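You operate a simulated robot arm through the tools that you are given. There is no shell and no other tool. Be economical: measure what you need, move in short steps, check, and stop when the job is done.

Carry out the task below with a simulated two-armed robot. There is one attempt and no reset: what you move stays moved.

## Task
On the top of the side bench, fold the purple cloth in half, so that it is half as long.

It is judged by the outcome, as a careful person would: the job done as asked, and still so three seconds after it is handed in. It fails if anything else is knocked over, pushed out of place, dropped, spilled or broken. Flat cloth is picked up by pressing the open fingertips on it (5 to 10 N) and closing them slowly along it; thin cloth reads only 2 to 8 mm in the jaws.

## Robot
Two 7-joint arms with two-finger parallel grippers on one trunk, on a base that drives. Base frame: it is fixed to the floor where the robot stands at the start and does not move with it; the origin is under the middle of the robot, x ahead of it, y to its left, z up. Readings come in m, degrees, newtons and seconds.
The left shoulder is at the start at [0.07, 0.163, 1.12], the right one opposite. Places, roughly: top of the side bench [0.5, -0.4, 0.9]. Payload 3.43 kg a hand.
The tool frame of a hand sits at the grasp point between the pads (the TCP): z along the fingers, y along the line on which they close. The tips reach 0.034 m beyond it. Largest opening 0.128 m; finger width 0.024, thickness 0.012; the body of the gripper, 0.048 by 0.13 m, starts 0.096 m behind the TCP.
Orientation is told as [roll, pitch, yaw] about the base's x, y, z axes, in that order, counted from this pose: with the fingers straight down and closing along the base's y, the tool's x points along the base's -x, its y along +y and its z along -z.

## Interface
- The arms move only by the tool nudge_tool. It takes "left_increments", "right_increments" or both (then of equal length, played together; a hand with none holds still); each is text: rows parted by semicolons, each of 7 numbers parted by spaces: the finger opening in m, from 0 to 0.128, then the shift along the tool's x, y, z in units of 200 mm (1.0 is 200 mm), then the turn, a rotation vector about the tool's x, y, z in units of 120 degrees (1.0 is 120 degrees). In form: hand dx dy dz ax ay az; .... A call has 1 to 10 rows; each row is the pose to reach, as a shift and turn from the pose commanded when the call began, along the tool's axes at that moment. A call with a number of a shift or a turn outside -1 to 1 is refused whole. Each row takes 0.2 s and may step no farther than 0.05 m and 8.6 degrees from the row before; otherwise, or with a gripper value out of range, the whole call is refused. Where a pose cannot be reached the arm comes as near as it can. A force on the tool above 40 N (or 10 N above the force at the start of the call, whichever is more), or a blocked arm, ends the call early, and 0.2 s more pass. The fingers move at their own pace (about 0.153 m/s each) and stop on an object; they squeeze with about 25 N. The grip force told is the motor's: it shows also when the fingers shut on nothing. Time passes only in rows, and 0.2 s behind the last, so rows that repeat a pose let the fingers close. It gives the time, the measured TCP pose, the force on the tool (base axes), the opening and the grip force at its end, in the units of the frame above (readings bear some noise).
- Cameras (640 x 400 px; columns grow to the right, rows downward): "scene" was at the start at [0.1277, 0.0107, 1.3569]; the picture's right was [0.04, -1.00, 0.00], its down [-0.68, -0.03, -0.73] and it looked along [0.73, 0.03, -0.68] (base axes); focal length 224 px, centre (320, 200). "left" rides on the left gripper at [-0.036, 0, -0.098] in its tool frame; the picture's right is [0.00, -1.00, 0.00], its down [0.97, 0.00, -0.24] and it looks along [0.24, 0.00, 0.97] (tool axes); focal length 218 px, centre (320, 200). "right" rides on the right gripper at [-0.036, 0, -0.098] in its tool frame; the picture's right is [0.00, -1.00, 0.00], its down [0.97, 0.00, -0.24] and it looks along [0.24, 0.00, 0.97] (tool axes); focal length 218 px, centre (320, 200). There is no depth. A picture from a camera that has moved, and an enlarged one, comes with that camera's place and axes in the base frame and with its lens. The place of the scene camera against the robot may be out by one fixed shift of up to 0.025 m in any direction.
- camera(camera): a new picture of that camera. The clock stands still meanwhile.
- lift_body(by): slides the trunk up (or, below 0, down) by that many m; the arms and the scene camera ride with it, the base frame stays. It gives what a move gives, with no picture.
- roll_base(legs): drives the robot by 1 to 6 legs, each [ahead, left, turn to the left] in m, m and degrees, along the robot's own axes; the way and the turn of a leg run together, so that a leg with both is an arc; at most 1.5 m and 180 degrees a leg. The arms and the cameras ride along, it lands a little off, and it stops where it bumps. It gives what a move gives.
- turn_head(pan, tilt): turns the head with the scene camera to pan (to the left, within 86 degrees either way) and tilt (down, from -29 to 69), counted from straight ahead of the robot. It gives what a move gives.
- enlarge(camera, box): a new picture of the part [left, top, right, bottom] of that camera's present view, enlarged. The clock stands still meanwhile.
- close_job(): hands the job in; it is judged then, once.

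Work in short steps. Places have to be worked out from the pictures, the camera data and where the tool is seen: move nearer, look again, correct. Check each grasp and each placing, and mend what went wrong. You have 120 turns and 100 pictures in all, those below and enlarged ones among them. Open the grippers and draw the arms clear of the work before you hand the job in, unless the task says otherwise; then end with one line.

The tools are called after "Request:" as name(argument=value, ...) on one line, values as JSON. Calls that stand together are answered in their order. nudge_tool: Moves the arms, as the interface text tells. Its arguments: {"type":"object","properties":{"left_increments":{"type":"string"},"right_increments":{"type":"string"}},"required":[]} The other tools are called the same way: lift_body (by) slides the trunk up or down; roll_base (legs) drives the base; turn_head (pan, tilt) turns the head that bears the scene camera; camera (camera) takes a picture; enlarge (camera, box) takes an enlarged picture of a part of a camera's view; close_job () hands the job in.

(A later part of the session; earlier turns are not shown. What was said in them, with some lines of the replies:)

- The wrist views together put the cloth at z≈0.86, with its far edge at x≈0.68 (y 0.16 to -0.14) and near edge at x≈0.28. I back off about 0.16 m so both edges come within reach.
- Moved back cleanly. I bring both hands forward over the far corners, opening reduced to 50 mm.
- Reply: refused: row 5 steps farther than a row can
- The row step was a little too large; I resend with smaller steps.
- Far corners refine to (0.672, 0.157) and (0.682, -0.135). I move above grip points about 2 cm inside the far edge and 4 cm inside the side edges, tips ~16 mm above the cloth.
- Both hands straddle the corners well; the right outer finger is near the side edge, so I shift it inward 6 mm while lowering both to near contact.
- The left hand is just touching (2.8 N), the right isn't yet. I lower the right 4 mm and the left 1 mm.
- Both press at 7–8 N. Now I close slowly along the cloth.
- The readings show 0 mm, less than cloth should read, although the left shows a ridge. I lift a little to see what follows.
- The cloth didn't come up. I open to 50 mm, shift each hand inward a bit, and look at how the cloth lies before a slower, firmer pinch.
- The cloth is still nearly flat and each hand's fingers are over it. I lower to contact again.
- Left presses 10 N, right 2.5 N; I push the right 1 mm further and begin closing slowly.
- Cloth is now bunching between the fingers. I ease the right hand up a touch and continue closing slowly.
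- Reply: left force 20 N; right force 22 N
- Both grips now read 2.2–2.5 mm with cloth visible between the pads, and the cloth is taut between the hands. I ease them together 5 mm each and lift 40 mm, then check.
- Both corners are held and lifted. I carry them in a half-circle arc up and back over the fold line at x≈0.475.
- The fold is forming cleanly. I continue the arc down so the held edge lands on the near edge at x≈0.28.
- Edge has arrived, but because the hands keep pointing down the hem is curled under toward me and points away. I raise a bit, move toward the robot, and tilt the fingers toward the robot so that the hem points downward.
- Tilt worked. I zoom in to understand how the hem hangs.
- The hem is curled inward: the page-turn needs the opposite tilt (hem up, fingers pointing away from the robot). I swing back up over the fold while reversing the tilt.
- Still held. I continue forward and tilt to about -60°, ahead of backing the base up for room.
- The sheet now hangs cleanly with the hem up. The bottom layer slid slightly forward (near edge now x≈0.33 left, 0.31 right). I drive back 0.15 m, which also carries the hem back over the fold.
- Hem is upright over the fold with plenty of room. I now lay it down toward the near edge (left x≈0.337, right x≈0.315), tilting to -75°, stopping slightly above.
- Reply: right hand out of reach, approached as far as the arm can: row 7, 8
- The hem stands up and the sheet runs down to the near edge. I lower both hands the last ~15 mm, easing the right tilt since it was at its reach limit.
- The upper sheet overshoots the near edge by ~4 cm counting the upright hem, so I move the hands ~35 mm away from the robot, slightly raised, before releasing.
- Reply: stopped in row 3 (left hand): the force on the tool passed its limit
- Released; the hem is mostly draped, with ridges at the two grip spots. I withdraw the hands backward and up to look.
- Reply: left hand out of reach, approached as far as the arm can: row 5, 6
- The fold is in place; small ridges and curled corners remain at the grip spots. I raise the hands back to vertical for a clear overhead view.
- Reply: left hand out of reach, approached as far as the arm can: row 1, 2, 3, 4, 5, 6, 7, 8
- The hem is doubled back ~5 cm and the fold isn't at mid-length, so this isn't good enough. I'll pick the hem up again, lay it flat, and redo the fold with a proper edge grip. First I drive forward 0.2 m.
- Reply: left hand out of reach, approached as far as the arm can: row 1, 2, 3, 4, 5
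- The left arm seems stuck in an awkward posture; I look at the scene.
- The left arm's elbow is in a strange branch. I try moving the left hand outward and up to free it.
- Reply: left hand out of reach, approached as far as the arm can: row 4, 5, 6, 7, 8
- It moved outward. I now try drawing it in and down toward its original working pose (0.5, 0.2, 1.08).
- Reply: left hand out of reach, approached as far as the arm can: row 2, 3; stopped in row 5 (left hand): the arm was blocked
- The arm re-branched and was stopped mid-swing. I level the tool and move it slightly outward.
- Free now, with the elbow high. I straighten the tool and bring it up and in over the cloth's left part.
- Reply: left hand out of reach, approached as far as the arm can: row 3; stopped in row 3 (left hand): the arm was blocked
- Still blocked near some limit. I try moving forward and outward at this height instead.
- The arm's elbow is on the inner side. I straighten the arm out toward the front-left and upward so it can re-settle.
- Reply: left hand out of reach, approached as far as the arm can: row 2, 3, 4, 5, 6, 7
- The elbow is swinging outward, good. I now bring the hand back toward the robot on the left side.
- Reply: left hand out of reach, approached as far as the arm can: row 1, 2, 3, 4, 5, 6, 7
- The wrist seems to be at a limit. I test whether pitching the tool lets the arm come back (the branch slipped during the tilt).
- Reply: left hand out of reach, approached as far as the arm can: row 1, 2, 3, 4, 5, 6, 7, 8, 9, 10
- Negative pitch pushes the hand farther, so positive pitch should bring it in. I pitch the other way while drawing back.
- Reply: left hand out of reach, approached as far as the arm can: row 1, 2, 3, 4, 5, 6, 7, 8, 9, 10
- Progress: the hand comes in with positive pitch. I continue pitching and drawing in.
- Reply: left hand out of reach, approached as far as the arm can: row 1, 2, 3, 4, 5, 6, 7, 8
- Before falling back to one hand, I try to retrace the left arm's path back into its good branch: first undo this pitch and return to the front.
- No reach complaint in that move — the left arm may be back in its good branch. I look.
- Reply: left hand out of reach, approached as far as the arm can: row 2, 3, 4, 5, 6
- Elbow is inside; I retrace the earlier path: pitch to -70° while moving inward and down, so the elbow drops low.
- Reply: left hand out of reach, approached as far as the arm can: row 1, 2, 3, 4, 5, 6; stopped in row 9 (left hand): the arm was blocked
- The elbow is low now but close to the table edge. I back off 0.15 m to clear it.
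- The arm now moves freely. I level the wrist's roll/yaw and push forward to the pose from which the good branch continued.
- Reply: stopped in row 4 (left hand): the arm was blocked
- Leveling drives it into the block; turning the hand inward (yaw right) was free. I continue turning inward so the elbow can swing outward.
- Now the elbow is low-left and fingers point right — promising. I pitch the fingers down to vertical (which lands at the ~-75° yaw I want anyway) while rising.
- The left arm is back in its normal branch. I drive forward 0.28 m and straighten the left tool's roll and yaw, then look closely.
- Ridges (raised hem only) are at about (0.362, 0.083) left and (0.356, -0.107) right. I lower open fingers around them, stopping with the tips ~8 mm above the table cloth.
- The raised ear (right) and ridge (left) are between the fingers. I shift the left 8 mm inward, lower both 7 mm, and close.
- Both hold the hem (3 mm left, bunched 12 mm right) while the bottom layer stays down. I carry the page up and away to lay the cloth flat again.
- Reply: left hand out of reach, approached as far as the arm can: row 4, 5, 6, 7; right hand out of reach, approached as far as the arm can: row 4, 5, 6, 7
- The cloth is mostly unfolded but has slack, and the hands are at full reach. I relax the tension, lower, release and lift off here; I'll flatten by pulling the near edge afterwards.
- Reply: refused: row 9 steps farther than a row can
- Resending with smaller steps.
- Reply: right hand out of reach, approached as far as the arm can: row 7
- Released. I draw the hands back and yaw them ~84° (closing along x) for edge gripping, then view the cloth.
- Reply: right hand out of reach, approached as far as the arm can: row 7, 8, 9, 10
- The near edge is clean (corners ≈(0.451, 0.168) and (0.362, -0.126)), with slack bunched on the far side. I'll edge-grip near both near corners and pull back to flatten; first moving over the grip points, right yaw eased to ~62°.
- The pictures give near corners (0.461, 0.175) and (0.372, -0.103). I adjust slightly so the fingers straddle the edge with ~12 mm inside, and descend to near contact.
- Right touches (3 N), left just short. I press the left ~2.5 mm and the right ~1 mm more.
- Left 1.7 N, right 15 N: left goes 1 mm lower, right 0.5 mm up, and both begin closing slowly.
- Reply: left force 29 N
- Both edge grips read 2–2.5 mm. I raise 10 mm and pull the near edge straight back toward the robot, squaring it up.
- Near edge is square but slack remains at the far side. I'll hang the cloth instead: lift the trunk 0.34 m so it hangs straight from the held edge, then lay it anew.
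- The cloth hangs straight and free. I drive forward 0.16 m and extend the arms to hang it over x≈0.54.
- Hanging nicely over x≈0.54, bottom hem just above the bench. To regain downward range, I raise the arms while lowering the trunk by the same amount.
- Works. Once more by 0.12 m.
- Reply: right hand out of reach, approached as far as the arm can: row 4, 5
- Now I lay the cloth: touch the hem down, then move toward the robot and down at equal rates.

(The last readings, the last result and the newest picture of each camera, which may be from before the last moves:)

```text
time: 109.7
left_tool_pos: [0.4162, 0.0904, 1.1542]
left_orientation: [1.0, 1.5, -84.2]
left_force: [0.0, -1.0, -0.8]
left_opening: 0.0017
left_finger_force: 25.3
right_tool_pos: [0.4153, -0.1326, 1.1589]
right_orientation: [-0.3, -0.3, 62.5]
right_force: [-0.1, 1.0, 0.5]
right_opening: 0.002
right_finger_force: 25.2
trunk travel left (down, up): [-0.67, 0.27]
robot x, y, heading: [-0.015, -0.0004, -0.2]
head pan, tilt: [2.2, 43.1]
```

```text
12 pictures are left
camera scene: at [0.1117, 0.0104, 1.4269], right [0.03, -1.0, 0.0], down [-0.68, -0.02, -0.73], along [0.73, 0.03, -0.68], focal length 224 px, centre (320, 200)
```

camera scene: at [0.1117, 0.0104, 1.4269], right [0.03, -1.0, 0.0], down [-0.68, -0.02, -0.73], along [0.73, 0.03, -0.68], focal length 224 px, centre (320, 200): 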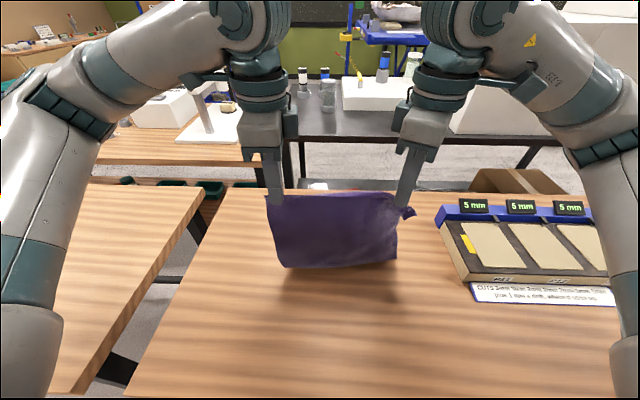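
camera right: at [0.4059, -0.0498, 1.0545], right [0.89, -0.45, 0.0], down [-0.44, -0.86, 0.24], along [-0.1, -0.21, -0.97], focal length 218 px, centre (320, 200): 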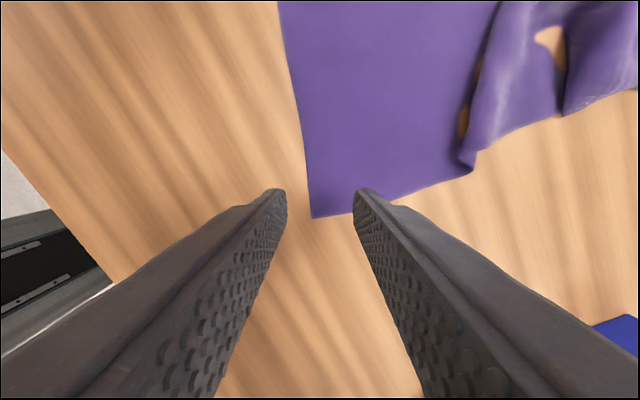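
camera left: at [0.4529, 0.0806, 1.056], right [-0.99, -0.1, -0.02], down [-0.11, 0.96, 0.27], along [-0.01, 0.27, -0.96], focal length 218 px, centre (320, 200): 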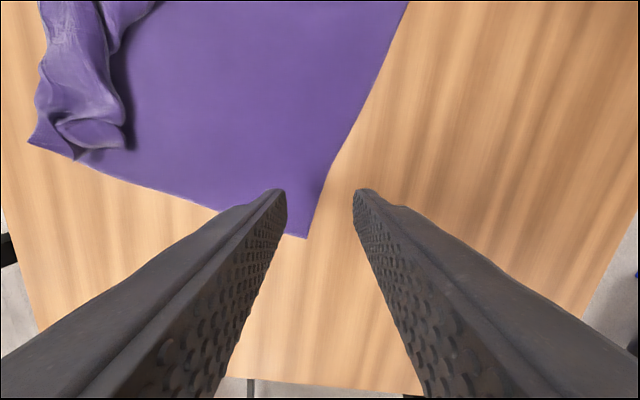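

Laying well. I drive back 0.07 m and lower the hands 0.065 m, leaving half laid and half hanging.

Request:
roll_base(legs=[[-0.07, 0, 0]])

Request:
nudge_tool(left_increments="0 0 0 0.08 0 0 0;0 0 0 0.16 0 0 0;0 0 0 0.24 0 0 0;0 0 0 0.32 0 0 0;0 0 0 0.32 0 0 0", right_increments="0 0 0 0.08 0 0 0;0 0 0 0.16 0 0 0;0 0 0 0.24 0 0 0;0 0 0 0.34 0 0 0;0 0 0 0.34 0 0 0")

Request:
camera(camera="left")

Request:
camera(camera="right")

```text
time: 110.7
left_tool_pos: [0.3476, 0.0919, 1.1547]
left_orientation: [1.0, 1.6, -84.1]
left_force: [-0.3, -1.4, 0.6]
left_opening: 0.0019
left_finger_force: 24.5
right_tool_pos: [0.3467, -0.1327, 1.1568]
right_orientation: [-0.1, -0.1, 62.5]
right_force: [0.5, 1.8, 0.4]
right_opening: 0.0016
right_finger_force: 25.4
trunk travel left (down, up): [-0.67, 0.27]
robot x, y, heading: [-0.0848, 0.0015, -0.2]
head pan, tilt: [2.2, 43.1]
```

```text
time: 111.9
left_tool_pos: [0.3483, 0.0927, 1.0905]
left_orientation: [1.2, 1.5, -84.2]
left_force: [-0.2, -1.0, -0.9]
left_opening: 0.0016
left_finger_force: 24.9
right_tool_pos: [0.3477, -0.1317, 1.0922]
right_orientation: [-0.3, -0.3, 62.5]
right_force: [0.1, 1.8, -0.6]
right_opening: 0.0022
right_finger_force: 24.6
trunk travel left (down, up): [-0.67, 0.27]
robot x, y, heading: [-0.085, 0.0007, -0.2]
head pan, tilt: [2.2, 43.1]
```

```text
11 pictures are left
camera left: at [0.3498, 0.0541, 1.188], right [-0.99, -0.1, -0.02], down [-0.1, 0.96, 0.27], along [-0.01, 0.27, -0.96], focal length 218 px, centre (320, 200)
```

left: 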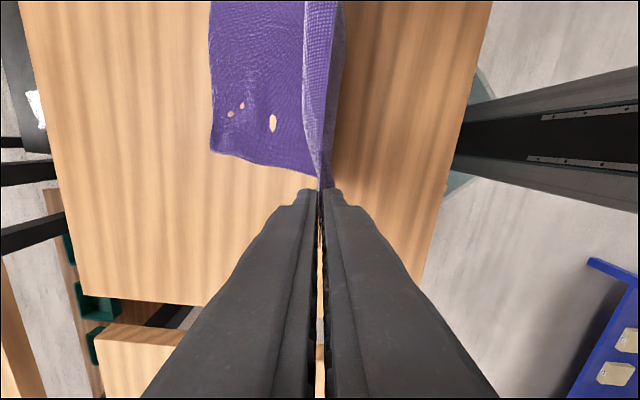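

```text
10 pictures are left
camera right: at [0.3616, -0.0993, 1.1895], right [0.89, -0.46, 0.01], down [-0.45, -0.86, 0.24], along [-0.1, -0.21, -0.97], focal length 218 px, centre (320, 200)
```

right: 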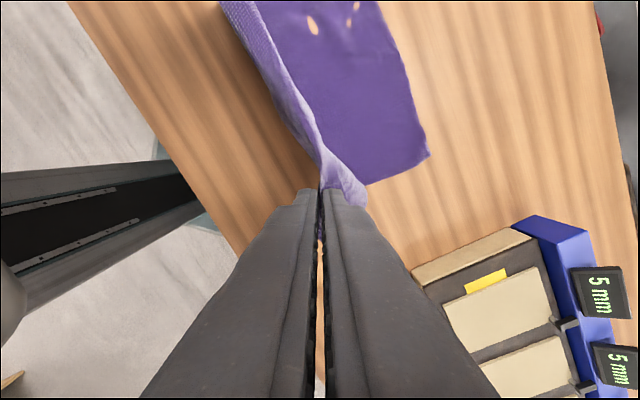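

Very clean: laid half spans x≈0.345–0.507, remainder hangs from the hands. I lay 3 cm more so the fold falls at mid-length, then swing the held edge over in an arc toward the far hem, tilting the fingers toward the robot.

Request:
nudge_tool(left_increments="0 0.005 -0.05 0.05 0 0 0;0 0.01 -0.1 0.1 0 0 0;0 0.016 -0.15 0.15 0 0 0;0 0.016 -0.15 0.15 0 0 0", right_increments="0 0.023 0.044 0.05 0 0 0;0 0.046 0.088 0.1 0 0 0;0 0.07 0.133 0.15 0 0 0;0 0.07 0.133 0.15 0 0 0")

Request:
nudge_tool(left_increments="0 -0.022 0.123 0 0 0 0;0 -0.044 0.247 0.02 0 0 0;0 -0.066 0.37 0.065 0 0 0;0 -0.087 0.484 0.13 0.048 0.005 0;0 -0.108 0.592 0.215 0.096 0.01 0;0 -0.127 0.691 0.31 0.143 0.015 0;0 -0.145 0.775 0.415 0.191 0.02 0;0 -0.162 0.848 0.525 0.239 0.025 0;0 -0.178 0.912 0.6 0.287 0.03 0;0 -0.193 0.966 0.66 0.334 0.035 0", right_increments="0 -0.05 -0.115 0 0 0 0;0 -0.099 -0.23 0.02 0 0 0;0 -0.149 -0.345 0.065 0 0 0;0 -0.193 -0.452 0.13 -0.043 0.022 0;0 -0.236 -0.553 0.215 -0.085 0.044 0;0 -0.274 -0.647 0.31 -0.128 0.066 0;0 -0.305 -0.726 0.415 -0.17 0.088 0;0 -0.332 -0.797 0.525 -0.213 0.11 0;0 -0.354 -0.859 0.6 -0.256 0.132 0;0 -0.371 -0.912 0.66 -0.298 0.154 0")

Request:
camera(camera="scene")

```text
time: 112.9
left_tool_pos: [0.3182, 0.0926, 1.0602]
left_orientation: [1.0, 1.5, -84.2]
left_force: [0.2, -1.4, 0.4]
left_opening: 0.0019
left_finger_force: 25.0
right_tool_pos: [0.3174, -0.1317, 1.0602]
right_orientation: [-0.4, -0.3, 62.5]
right_force: [-0.3, 0.8, -0.2]
right_opening: 0.0019
right_finger_force: 24.9
trunk travel left (down, up): [-0.67, 0.27]
robot x, y, heading: [-0.085, -0.0013, -0.6]
head pan, tilt: [2.2, 43.1]
```

```text
time: 115.1
left_tool_pos: [0.5204, 0.0793, 0.9311]
left_orientation: [-39.0, 5.5, -85.5]
left_force: [0.1, -1.5, -0.3]
left_opening: 0.0016
left_finger_force: 24.9
right_tool_pos: [0.4288, -0.1191, 0.949]
right_orientation: [36.3, 17.2, 67.6]
right_force: [0.7, -0.7, -0.2]
right_opening: 0.002
right_finger_force: 24.8
right hand out of reach, approached as far as the arm can: row 7, 8, 9, 10
trunk travel left (down, up): [-0.67, 0.27]
robot x, y, heading: [-0.0838, -0.0012, -0.3]
head pan, tilt: [2.2, 43.1]
```

```text
9 pictures are left
camera scene: at [0.0439, 0.0099, 1.4268], right [0.03, -1.0, 0.0], down [-0.68, -0.02, -0.73], along [0.73, 0.03, -0.68], focal length 224 px, centre (320, 200)
```

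scene: 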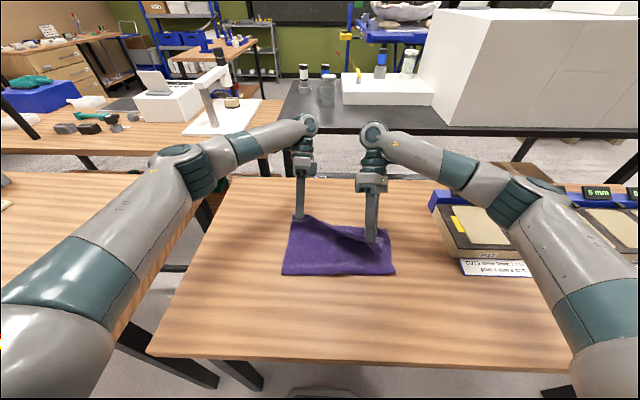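

The fold is forming nicely; the left is at the far hem but the right wrist hit a limit from the tilt. I bring the right hand back to vertical first.

Request:
nudge_tool(right_increments="0 0 0 0 0.05 -0.026 0;0 0 0 0 0.1 -0.051 0;0 0 0 0 0.15 -0.077 0;0 0 0 0 0.2 -0.103 0;0 0 0 0 0.25 -0.129 0;0 0 0 0 0.298 -0.154 0;0 0 0 0 0.298 -0.154 0")

```text
time: 116.7
left_tool_pos: [0.5187, 0.0802, 0.9313]
left_orientation: [-39.0, 5.4, -85.4]
left_force: [0.7, 0.4, 0.1]
left_opening: 0.0017
left_finger_force: 24.7
right_tool_pos: [0.4294, -0.1171, 0.9501]
right_orientation: [-0.4, -0.3, 62.5]
right_force: [0.2, 0.0, 0.1]
right_opening: 0.0018
right_finger_force: 24.7
trunk travel left (down, up): [-0.67, 0.27]
robot x, y, heading: [-0.0884, 0.0015, -0.3]
head pan, tilt: [2.2, 43.1]
```

Now I carry the right hand to the far hem (x≈0.497, y≈-0.15) with reduced yaw, staying slightly high.

Request:
nudge_tool(right_increments="0 0 -0.05 0 0 0 0.04;0 0 -0.1 0 0 0 0.08;0 0 -0.16 0.02 0 0 0.12;0 -0.005 -0.22 0.05 0 0 0.16;0 -0.01 -0.28 0.09 0 0 0.2;0 -0.01 -0.34 0.13 0 0 0.24;0 -0.01 -0.378 0.175 0 0 0.27;0 -0.01 -0.378 0.175 0 0 0.27")

Request:
camera(camera="scene")

Request:
camera(camera="right")

```text
time: 118.5
left_tool_pos: [0.5184, 0.0787, 0.9314]
left_orientation: [-39.1, 5.4, -85.5]
left_force: [-0.1, -9.9, -0.5]
left_opening: 0.0018
left_finger_force: 24.4
right_tool_pos: [0.4979, -0.1508, 0.9157]
right_orientation: [0.0, -0.4, 30.0]
right_force: [-1.4, 9.9, 1.0]
right_opening: 0.0021
right_finger_force: 25.0
trunk travel left (down, up): [-0.67, 0.27]
robot x, y, heading: [-0.0793, 0.0026, -0.5]
head pan, tilt: [2.2, 43.1]
```

```text
8 pictures are left
camera scene: at [0.0428, 0.0108, 1.4269], right [0.03, -1.0, 0.0], down [-0.68, -0.02, -0.73], along [0.73, 0.03, -0.68], focal length 224 px, centre (320, 200)
```

scene: 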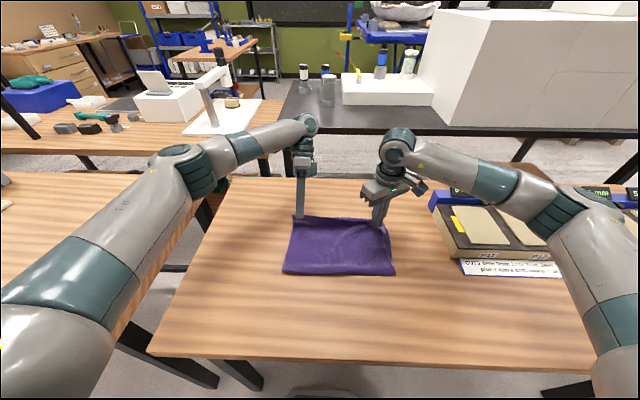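

```text
7 pictures are left
camera right: at [0.5278, -0.1324, 1.0137], right [0.5, -0.87, 0.0], down [-0.84, -0.49, 0.23], along [-0.2, -0.12, -0.97], focal length 218 px, centre (320, 200)
```

right: 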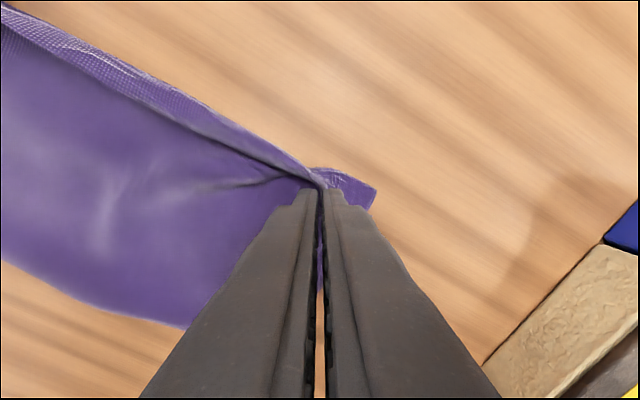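

The held edge lies over the far hem. I lower both hands the last bit and open them gently.

Request:
nudge_tool(left_increments="0 -0.02 0.03 0.035 0 0 0;0 -0.03 0.06 0.075 0 0 0;0 -0.03 0.08 0.1 0 0 0;0 -0.03 0.08 0.1 0 0 0;0.008 -0.03 0.08 0.1 0 0 0;0.018 -0.03 0.08 0.1 0 0 0;0.018 -0.03 0.08 0.1 0 0 0;0.018 -0.03 0.08 0.1 0 0 0", right_increments="0 -0.01 0.017 0.03 0 0 0;0 -0.01 0.017 0.06 0 0 0;0 -0.01 0.017 0.083 0 0 0;0 -0.01 0.017 0.083 0 0 0;0.008 -0.01 0.017 0.083 0 0 0;0.018 -0.01 0.017 0.083 0 0 0;0.025 -0.01 0.017 0.083 0 0 0;0.025 -0.01 0.017 0.083 0 0 0")

Request:
nudge_tool(left_increments="0.022 0 0 -0.08 0 0 0;0.025 0 0 -0.18 0 0 0;0.03 0 0 -0.3 0 0 0;0.03 0 0 -0.42 0 0 0;0.03 0 0 -0.55 0 0 0", right_increments="0.03 0 0 -0.08 0 0 0;0.03 0 0 -0.18 0 0 0;0.03 0 0 -0.3 0 0 0;0.03 0 0 -0.45 0 0 0;0.03 0 0 -0.6 0 0 0")

Request:
enlarge(camera="scene", box=[240, 170, 440, 295])

```text
time: 120.3
left_tool_pos: [0.5186, 0.0764, 0.9054]
left_orientation: [-39.1, 5.4, -85.5]
left_force: [-0.7, -0.9, 0.2]
left_opening: 0.0177
left_finger_force: 0.2
right_tool_pos: [0.4979, -0.1463, 0.8964]
right_orientation: [-0.1, -0.3, 30.1]
right_force: [-0.4, 0.5, 0.1]
right_opening: 0.0249
right_finger_force: 0.0
trunk travel left (down, up): [-0.67, 0.27]
robot x, y, heading: [-0.0826, 0.0031, -0.3]
head pan, tilt: [2.2, 43.1]
```

```text
time: 121.5
left_tool_pos: [0.5782, 0.0693, 0.9917]
left_orientation: [-38.8, 5.0, -85.6]
left_force: [0.4, 1.1, -0.9]
left_opening: 0.0303
left_finger_force: 0.1
left hand out of reach, approached as far as the arm can: row 5
right_tool_pos: [0.494, -0.1516, 1.0192]
right_orientation: [0.0, -0.4, 30.0]
right_force: [-0.9, 0.1, -0.3]
right_opening: 0.0301
right_finger_force: 0.1
trunk travel left (down, up): [-0.67, 0.27]
robot x, y, heading: [-0.0868, 0.0009, -0.6]
head pan, tilt: [2.2, 43.1]
```

```text
3.20 times, centred on (340, 232) of scene
camera zoom: at [0.0407, 0.0083, 1.4269], right [0.03, -1.0, 0.0], down [-0.68, -0.02, -0.73], along [0.73, 0.03, -0.68], focal length 718 px, centre (256, 96)
```

zoom: 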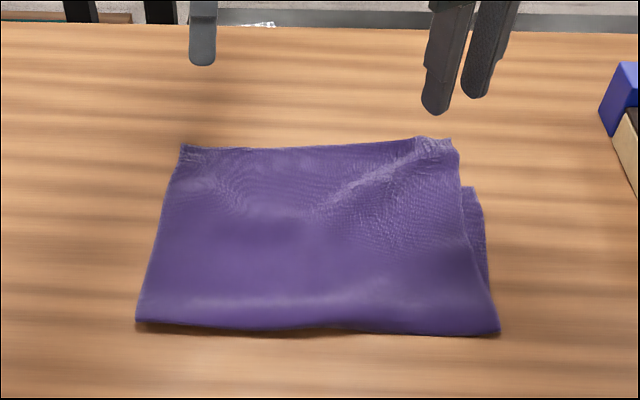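

The fold looks good: length ≈0.207 m, about half. I check the alignment of the two hems with the right wrist camera.

Request:
camera(camera="right")

```text
5 pictures are left
camera right: at [0.5249, -0.1319, 1.1168], right [0.5, -0.87, 0.0], down [-0.84, -0.49, 0.23], along [-0.2, -0.12, -0.97], focal length 218 px, centre (320, 200)
```

right: 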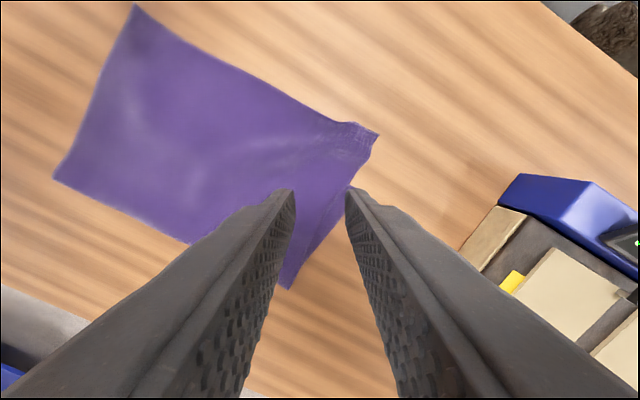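

The upper layer overshoots the lower hem by 4–6 cm, so I'll redo the last half: re-grip the overhanging upper hem, lay a bit more, and set it down shorter. First I bring the left hand vertical and the right over its grip point.

Request:
nudge_tool(left_increments="0.04 0 0 0 -0.05 -0.005 0;0.04 0 0 0 -0.1 -0.01 0;0.04 0 0 0 -0.15 -0.015 0;0.04 0 0 0 -0.2 -0.02 0;0.04 0 0 0 -0.25 -0.026 0;0.04 0 0 0 -0.3 -0.031 0;0.04 0 0 0 -0.334 -0.035 0;0.04 0 0 0 -0.334 -0.035 0", right_increments="0.04 -0.05 -0.02 0 0 0 -0.02;0.04 -0.1 -0.04 0.05 0 0 -0.04;0.04 -0.15 -0.06 0.12 0 0 -0.06;0.04 -0.2 -0.08 0.2 0 0 -0.08;0.04 -0.25 -0.1 0.28 0 0 -0.1;0.04 -0.29 -0.11 0.36 0 0 -0.125;0.04 -0.29 -0.11 0.4 0 0 -0.125;0.04 -0.29 -0.11 0.4 0 0 -0.125")

```text
time: 123.3
left_tool_pos: [0.5799, 0.0746, 0.9892]
left_orientation: [1.2, 1.4, -84.1]
left_force: [0.7, 0.6, -1.2]
left_opening: 0.04
left_finger_force: 0.0
right_tool_pos: [0.5591, -0.1384, 0.9379]
right_orientation: [-0.1, -0.3, 45.2]
right_force: [0.2, 0.0, 0.1]
right_opening: 0.04
right_finger_force: 0.0
trunk travel left (down, up): [-0.67, 0.27]
robot x, y, heading: [-0.086, 0.0047, -0.4]
head pan, tilt: [2.2, 43.1]
```

Both reached without complaint. I move the left over its grip point and take one look.

Request:
nudge_tool(left_increments="0.04 -0.02 -0.05 0.06 0 0 0;0.04 -0.04 -0.1 0.12 0 0 0;0.04 -0.06 -0.15 0.18 0 0 0;0.04 -0.073 -0.196 0.245 0 0 0;0.04 -0.073 -0.196 0.245 0 0 0")

Request:
camera(camera="left")

```text
time: 124.5
left_tool_pos: [0.5427, 0.0573, 0.9396]
left_orientation: [1.2, 1.4, -84.2]
left_force: [-0.6, -0.1, 0.6]
left_opening: 0.0399
left_finger_force: 0.0
right_tool_pos: [0.5579, -0.1389, 0.9386]
right_orientation: [-0.2, -0.3, 45.1]
right_force: [-1.2, -0.9, 0.2]
right_opening: 0.0398
right_finger_force: 0.1
trunk travel left (down, up): [-0.67, 0.27]
robot x, y, heading: [-0.0846, 0.0016, -0.6]
head pan, tilt: [2.2, 43.1]
```

```text
4 pictures are left
camera left: at [0.5443, 0.018, 1.0373], right [-0.99, -0.1, -0.02], down [-0.1, 0.96, 0.27], along [-0.01, 0.27, -0.96], focal length 218 px, centre (320, 200)
```

left: 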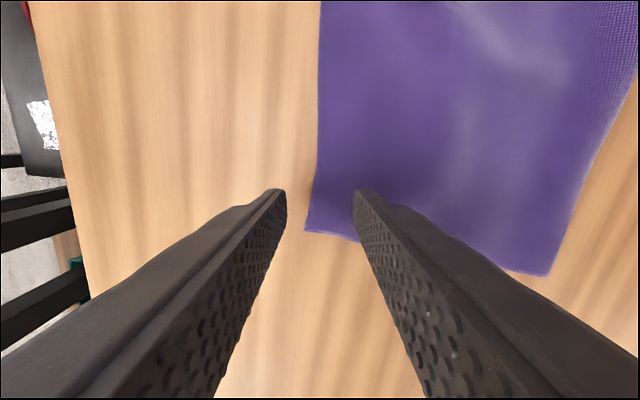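

The left straddles the hem well. I descend both to contact height.

Request:
nudge_tool(left_increments="0.04 0 0 0.06 0 0 0;0.04 0 0 0.12 0 0 0;0.04 0 0 0.17 0 0 0;0.04 0 0 0.21 0 0 0;0.04 0 0 0.224 0 0 0;0.04 0 0 0.224 0 0 0", right_increments="0.04 0 0 0.06 0 0 0;0.04 0 0 0.12 0 0 0;0.04 0 0 0.17 0 0 0;0.04 0 0 0.205 0 0 0;0.04 0 0 0.218 0 0 0;0.04 0 0 0.218 0 0 0")

```text
time: 125.9
left_tool_pos: [0.5431, 0.0599, 0.8972]
left_orientation: [1.1, 1.5, -84.2]
left_force: [0.4, 1.1, 12.6]
left_opening: 0.0392
left_finger_force: 0.0
right_tool_pos: [0.5581, -0.1386, 0.8949]
right_orientation: [-0.2, -0.4, 45.2]
right_force: [-0.6, -0.1, 0.5]
right_opening: 0.04
right_finger_force: 0.1
trunk travel left (down, up): [-0.67, 0.27]
robot x, y, heading: [-0.0868, 0.0024, -0.3]
head pan, tilt: [2.2, 43.1]
```

Left presses 12 N; the right needs ~1.2 mm more. I adjust and close slowly.

Request:
nudge_tool(left_increments="0.04 0 0 -0.001 0 0 0;0.04 0 0 -0.001 0 0 0;0.037 0 0 -0.001 0 0 0;0.034 0 0 -0.001 0 0 0;0.031 0 0 -0.001 0 0 0;0.028 0 0 -0.001 0 0 0;0.025 0 0 -0.001 0 0 0;0.022 0 0 -0.001 0 0 0;0.019 0 0 -0.001 0 0 0", right_increments="0.04 0 0 0.003 0 0 0;0.04 0 0 0.006 0 0 0;0.037 0 0 0.006 0 0 0;0.034 0 0 0.006 0 0 0;0.031 0 0 0.006 0 0 0;0.028 0 0 0.006 0 0 0;0.025 0 0 0.006 0 0 0;0.022 0 0 0.006 0 0 0;0.019 0 0 0.006 0 0 0")

Request:
nudge_tool(left_increments="0.016 0 0 0 0 0 0;0.013 0 0 0 0 0 0;0.01 0 0 0 0 0 0;0.007 0 0 0 0 0 0;0.004 0 0 0 0 0 0;0 0 0 0 0 0 0;0 0 0 0 0 0 0", right_increments="0.016 0 0 0 0 0 0;0.013 0 0 0 0 0 0;0.01 0 0 0 0 0 0;0.007 0 0 0 0 0 0;0.004 0 0 0 0 0 0;0 0 0 0 0 0 0;0 0 0 0 0 0 0")

```text
time: 127.9
left_tool_pos: [0.5443, 0.0591, 0.896]
left_orientation: [1.4, 1.6, -84.1]
left_force: [2.1, 0.0, 17.9]
left_opening: 0.0172
left_finger_force: 0.1
right_tool_pos: [0.5568, -0.1371, 0.8947]
right_orientation: [-0.2, -0.4, 45.2]
right_force: [-1.7, 0.5, 4.1]
right_opening: 0.019
right_finger_force: 0.1
trunk travel left (down, up): [-0.67, 0.27]
robot x, y, heading: [-0.0849, 0.0028, -0.4]
head pan, tilt: [2.2, 43.1]
```

```text
time: 129.5
left_tool_pos: [0.5423, 0.0592, 0.8958]
left_orientation: [1.3, 1.5, -84.2]
left_force: [-3.0, -0.3, 15.8]
left_opening: 0.0
left_finger_force: 24.8
right_tool_pos: [0.5569, -0.138, 0.8954]
right_orientation: [-0.3, -0.3, 45.0]
right_force: [0.3, 0.2, 2.9]
right_opening: 0.0
right_finger_force: 24.6
trunk travel left (down, up): [-0.67, 0.27]
robot x, y, heading: [-0.0816, -0.0013, -0.5]
head pan, tilt: [2.2, 43.1]
```

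Both read 0 mm, so neither caught. I raise a little, reopen to 50 mm, and shift 12 mm further inside before pressing again.

Request:
nudge_tool(left_increments="0 0 0 -0.05 0 0 0;0.03 0 -0.03 -0.1 0 0 0;0.05 0 -0.06 -0.1 0 0 0;0.05 0 -0.06 -0.1 0 0 0;0.05 0 -0.06 -0.06 0 0 0;0.05 0 -0.06 -0.02 0 0 0;0.05 0 -0.06 0 0 0 0;0.05 0 -0.06 0 0 0 0", right_increments="0 0 0 -0.05 0 0 0;0.03 0.02 0.02 -0.1 0 0 0;0.05 0.042 0.042 -0.1 0 0 0;0.05 0.042 0.042 -0.1 0 0 0;0.05 0.042 0.042 -0.06 0 0 0;0.05 0.042 0.042 -0.02 0 0 0;0.05 0.042 0.042 0.003 0 0 0;0.05 0.042 0.042 0.003 0 0 0")

```text
time: 131.3
left_tool_pos: [0.5324, 0.0581, 0.8973]
left_orientation: [1.3, 1.4, -84.2]
left_force: [2.1, -0.2, 10.4]
left_opening: 0.0492
left_finger_force: 0.0
right_tool_pos: [0.546, -0.1373, 0.8955]
right_orientation: [-0.3, -0.5, 45.2]
right_force: [1.7, -0.5, 12.4]
right_opening: 0.0495
right_finger_force: 0.1
trunk travel left (down, up): [-0.67, 0.27]
robot x, y, heading: [-0.0867, 0.0025, -0.2]
head pan, tilt: [2.2, 43.1]
```

Both press ~10–12 N. I close slowly.

Request:
nudge_tool(left_increments="0.047 0 0 0 0 0 0;0.044 0 0 0 0 0 0;0.041 0 0 0 0 0 0;0.038 0 0 0 0 0 0;0.035 0 0 0 0 0 0;0.032 0 0 0 0 0 0;0.029 0 0 0 0 0 0;0.026 0 0 0 0 0 0;0.023 0 0 0 0 0 0;0.02 0 0 0 0 0 0", right_increments="0.047 0 0 0 0 0 0;0.044 0 0 0 0 0 0;0.041 0 0 0 0 0 0;0.038 0 0 0 0 0 0;0.035 0 0 0 0 0 0;0.032 0 0 0 0 0 0;0.029 0 0 0 0 0 0;0.026 0 0 0 0 0 0;0.023 0 0 0 0 0 0;0.02 0 0 0 0 0 0")

Request:
nudge_tool(left_increments="0.017 0 0 0 0 0 0;0.014 0 0 0 0 0 0;0.011 0 0 0 0 0 0;0.008 0 0 0 0 0 0;0.005 0 0 0 0 0 0;0.002 0 0 0 0 0 0;0 0 0 0 0 0 0;0 0 0 0 0 0 0", right_increments="0.017 0 0 0 0 0 0;0.014 0 0 0 0 0 0;0.011 0 0 0 0 0 0;0.008 0 0 0 0 0 0;0.005 0 0 0 0 0 0;0.002 0 0 0 0 0 0;0 0 0 0 0 0 0;0 0 0 0 0 0 0")

```text
time: 133.5
left_tool_pos: [0.5309, 0.0586, 0.896]
left_orientation: [1.3, 1.5, -84.2]
left_force: [1.4, -3.6, 10.3]
left_opening: 0.0191
left_finger_force: 0.1
right_tool_pos: [0.5448, -0.1372, 0.8949]
right_orientation: [-0.3, -0.5, 45.1]
right_force: [2.3, 4.7, 21.8]
right_opening: 0.0202
right_finger_force: 0.5
trunk travel left (down, up): [-0.67, 0.27]
robot x, y, heading: [-0.0864, 0.0037, -0.2]
head pan, tilt: [2.2, 43.1]
```

```text
time: 135.3
left_tool_pos: [0.5299, 0.0579, 0.8971]
left_orientation: [1.3, 1.5, -84.2]
left_force: [-0.3, -6.5, 7.3]
left_opening: 0.0018
left_finger_force: 25.1
right_tool_pos: [0.5436, -0.1372, 0.8957]
right_orientation: [-0.3, -0.3, 45.2]
right_force: [-1.2, 6.7, 19.0]
right_opening: 0.0024
right_finger_force: 25.0
trunk travel left (down, up): [-0.67, 0.27]
robot x, y, heading: [-0.0832, 0.0011, -0.0]
head pan, tilt: [2.2, 43.1]
```

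Both grips now read ~2 mm — a good hold of the upper layer. I swing the upper layer back up over the fold.

Request:
nudge_tool(left_increments="0 -0.01 -0.05 -0.15 0 0 0;0 0.001 -0.149 -0.325 0 0 0;0 0.014 -0.274 -0.49 0 0 0;0 0.03 -0.423 -0.64 0 0 0;0 0.045 -0.572 -0.76 0 0 0;0 0.061 -0.721 -0.85 0 0 0;0 0.077 -0.871 -0.91 0 0 0;0 0.09 -0.995 -0.94 0 0 0;0 0.09 -0.995 -0.94 0 0 0", right_increments="0 0.025 0.046 -0.15 0 0 0;0 0.095 0.117 -0.325 0 0 0;0 0.184 0.205 -0.49 0 0 0;0 0.29 0.311 -0.64 0 0 0;0 0.396 0.417 -0.76 0 0 0;0 0.502 0.523 -0.85 0 0 0;0 0.608 0.629 -0.91 0 0 0;0 0.696 0.718 -0.94 0 0 0;0 0.696 0.718 -0.94 0 0 0")

Request:
camera(camera="left")

```text
time: 137.3
left_tool_pos: [0.3274, 0.0509, 1.078]
left_orientation: [1.0, 1.6, -84.2]
left_force: [-0.4, -0.6, -1.0]
left_opening: 0.0018
left_finger_force: 25.1
right_tool_pos: [0.3444, -0.1348, 1.0804]
right_orientation: [-0.1, -0.3, 45.1]
right_force: [0.0, -0.4, -0.4]
right_opening: 0.0021
right_finger_force: 25.3
trunk travel left (down, up): [-0.67, 0.27]
robot x, y, heading: [-0.0856, -0.0005, -0.2]
head pan, tilt: [2.2, 43.1]
```

```text
3 pictures are left
camera left: at [0.3301, 0.0113, 1.1749], right [-0.99, -0.1, -0.02], down [-0.1, 0.96, 0.27], along [-0.01, 0.27, -0.96], focal length 218 px, centre (320, 200)
```

left: 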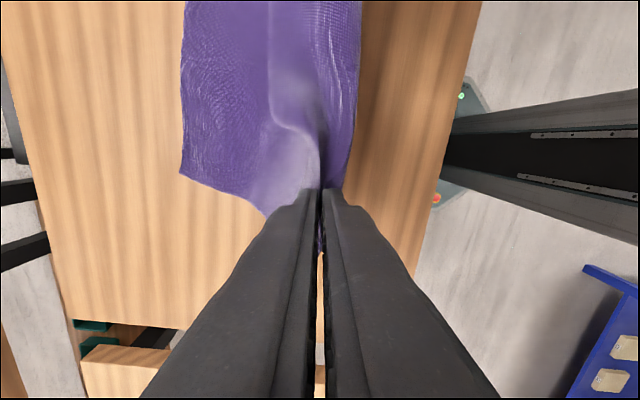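

The lower hem is now at x≈0.533 with ~0.206 m laid and the rest hanging from the hands over x≈0.33 — right at mid-length. I swing the upper layer over and down in a matching arc.

Request:
nudge_tool(left_increments="0 -0.016 0.154 0.015 0 0 0;0 -0.032 0.303 0.055 0 0 0;0 -0.047 0.443 0.12 0 0 0;0 -0.06 0.567 0.21 0 0 0;0 -0.071 0.677 0.32 0 0 0;0 -0.081 0.766 0.445 0 0 0;0 -0.088 0.831 0.585 0 0 0;0 -0.092 0.871 0.735 0 0 0;0 -0.093 0.886 0.84 0 0 0;0 -0.093 0.886 0.84 0 0 0", right_increments="0 -0.104 -0.104 0.015 0 0 0;0 -0.205 -0.205 0.055 0 0 0;0 -0.3 -0.3 0.12 0 0 0;0 -0.382 -0.382 0.21 0 0 0;0 -0.456 -0.456 0.32 0 0 0;0 -0.516 -0.516 0.445 0 0 0;0 -0.562 -0.562 0.585 0 0 0;0 -0.587 -0.587 0.735 0 0 0;0 -0.597 -0.597 0.85 0 0 0;0 -0.597 -0.597 0.85 0 0 0")

Request:
enlarge(camera="scene", box=[240, 170, 440, 295])

```text
time: 139.5
left_tool_pos: [0.509, 0.0556, 0.9162]
left_orientation: [1.1, 1.5, -84.1]
left_force: [0.4, -0.8, -0.6]
left_opening: 0.0018
left_finger_force: 25.0
right_tool_pos: [0.5147, -0.1341, 0.911]
right_orientation: [-0.1, -0.3, 45.1]
right_force: [0.0, 0.1, -0.2]
right_opening: 0.0021
right_finger_force: 25.5
trunk travel left (down, up): [-0.67, 0.27]
robot x, y, heading: [-0.083, 0.0016, -0.3]
head pan, tilt: [2.2, 43.1]
```

```text
3.20 times, centred on (340, 232) of scene
camera zoom: at [0.0425, 0.0108, 1.4269], right [0.03, -1.0, 0.0], down [-0.68, -0.02, -0.73], along [0.73, 0.03, -0.68], focal length 718 px, centre (256, 96)
```

zoom: 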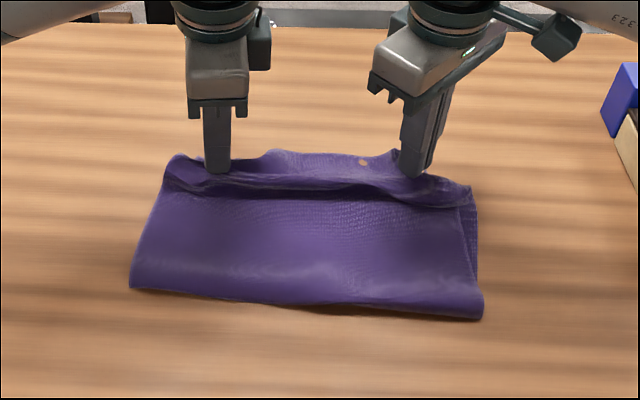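

The hems coincide now. I lower ~14 mm with a slight forward ease, release, and lift straight up.

Request:
nudge_tool(left_increments="0 0 0.02 0.03 0 0 0;0 0 0.05 0.06 0 0 0;0 0 0.05 0.08 0 0 0;0.006 0 0.05 0.08 0 0 0;0.014 0 0.05 0.08 0 0 0;0.025 0 0.05 0.08 0 0 0;0.03 0 0.05 0.08 0 0 0;0.03 0 0.05 -0.05 0 0 0;0.03 0 0.05 -0.25 0 0 0;0.03 0 0.05 -0.45 0 0 0", right_increments="0 -0.015 -0.015 0.03 0 0 0;0 -0.03 -0.03 0.05 0 0 0;0 -0.03 -0.03 0.065 0 0 0;0.006 -0.03 -0.03 0.065 0 0 0;0.014 -0.03 -0.03 0.065 0 0 0;0.025 -0.03 -0.03 0.065 0 0 0;0.03 -0.03 -0.03 0.065 0 0 0;0.03 -0.03 -0.03 -0.05 0 0 0;0.03 -0.03 -0.03 -0.25 0 0 0;0.03 -0.03 -0.03 -0.45 0 0 0")

Request:
enlarge(camera="scene", box=[240, 170, 440, 295])

```text
time: 141.7
left_tool_pos: [0.5163, 0.0536, 1.0034]
left_orientation: [1.1, 1.5, -84.3]
left_force: [0.9, 0.2, -0.4]
left_opening: 0.03
left_finger_force: 0.0
right_tool_pos: [0.5228, -0.1351, 1.0013]
right_orientation: [-0.2, -0.4, 45.1]
right_force: [-0.3, -0.4, 0.0]
right_opening: 0.03
right_finger_force: 0.1
trunk travel left (down, up): [-0.67, 0.27]
robot x, y, heading: [-0.0846, 0.0001, -0.0]
head pan, tilt: [2.2, 43.1]
```

```text
3.20 times, centred on (340, 232) of scene
camera zoom: at [0.0419, 0.0108, 1.4268], right [0.03, -1.0, 0.0], down [-0.68, -0.02, -0.73], along [0.73, 0.03, -0.68], focal length 718 px, centre (256, 96)
```

zoom: 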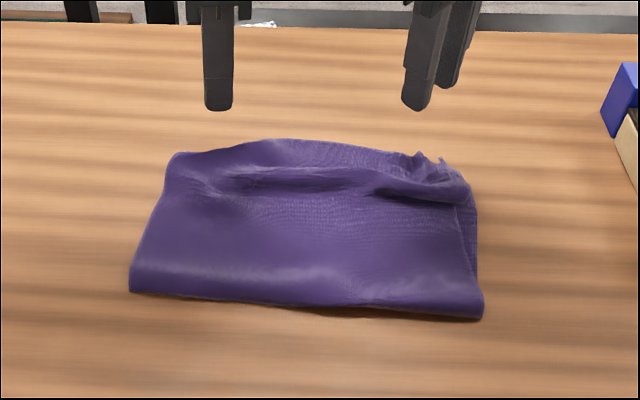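

Both hems now align at x≈0.53 with the fold at about mid-length; only a mild ripple remains. I draw both arms up and clear.

Request:
nudge_tool(left_increments="0.03 0 0 -0.15 0 0 0;0.03 0 0 -0.3 0 0 0;0.03 0.1 -0.05 -0.45 0 0 0;0.03 0.25 -0.1 -0.5 0 0 0;0.03 0.4 -0.15 -0.5 0 0 0;0.03 0.55 -0.2 -0.5 0 0 0", right_increments="0.03 0 0 -0.15 0 0 0;0.03 0 0 -0.3 0 0 0;0.03 0.1 -0.05 -0.4 0 0 0;0.03 0.2 -0.1 -0.4 0 0 0;0.03 0.3 -0.15 -0.4 0 0 0;0.03 0.4 -0.2 -0.4 0 0 0")

Request:
camera(camera="scene")

```text
time: 143.1
left_tool_pos: [0.4636, 0.1555, 1.1069]
left_orientation: [1.2, 1.5, -84.2]
left_force: [-0.4, 0.1, 0.1]
left_opening: 0.0301
left_finger_force: 0.1
right_tool_pos: [0.4929, -0.2189, 1.0811]
right_orientation: [-0.2, -0.3, 45.1]
right_force: [-0.4, 0.6, 1.2]
right_opening: 0.03
right_finger_force: 0.0
trunk travel left (down, up): [-0.67, 0.27]
robot x, y, heading: [-0.0854, -0.0011, -0.7]
head pan, tilt: [2.2, 43.1]
```

```text
0 pictures are left
camera scene: at [0.0413, 0.0111, 1.4271], right [0.03, -1.0, 0.0], down [-0.68, -0.02, -0.73], along [0.73, 0.02, -0.68], focal length 224 px, centre (320, 200)
```

scene: 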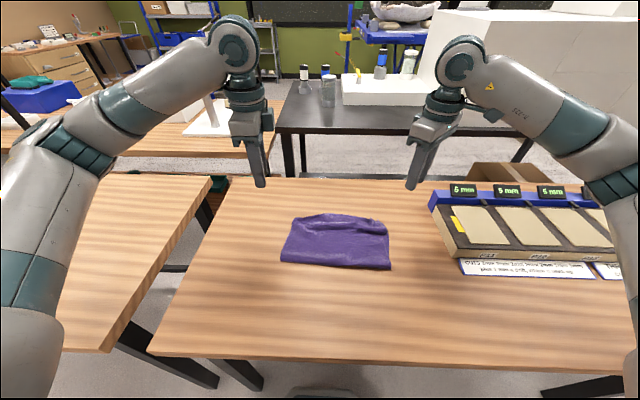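

The cloth lies folded in half, the arms are clear and the grippers are open. Nothing else in view has moved, so I hand the job in.

Request:
close_job()

```text
The job is handed in.
```

The purple cloth is folded in half on the side bench, about half its original length, with the hems roughly lined up and a mild ripple near them; grippers open, arms clear, nothing else disturbed in the final picture.
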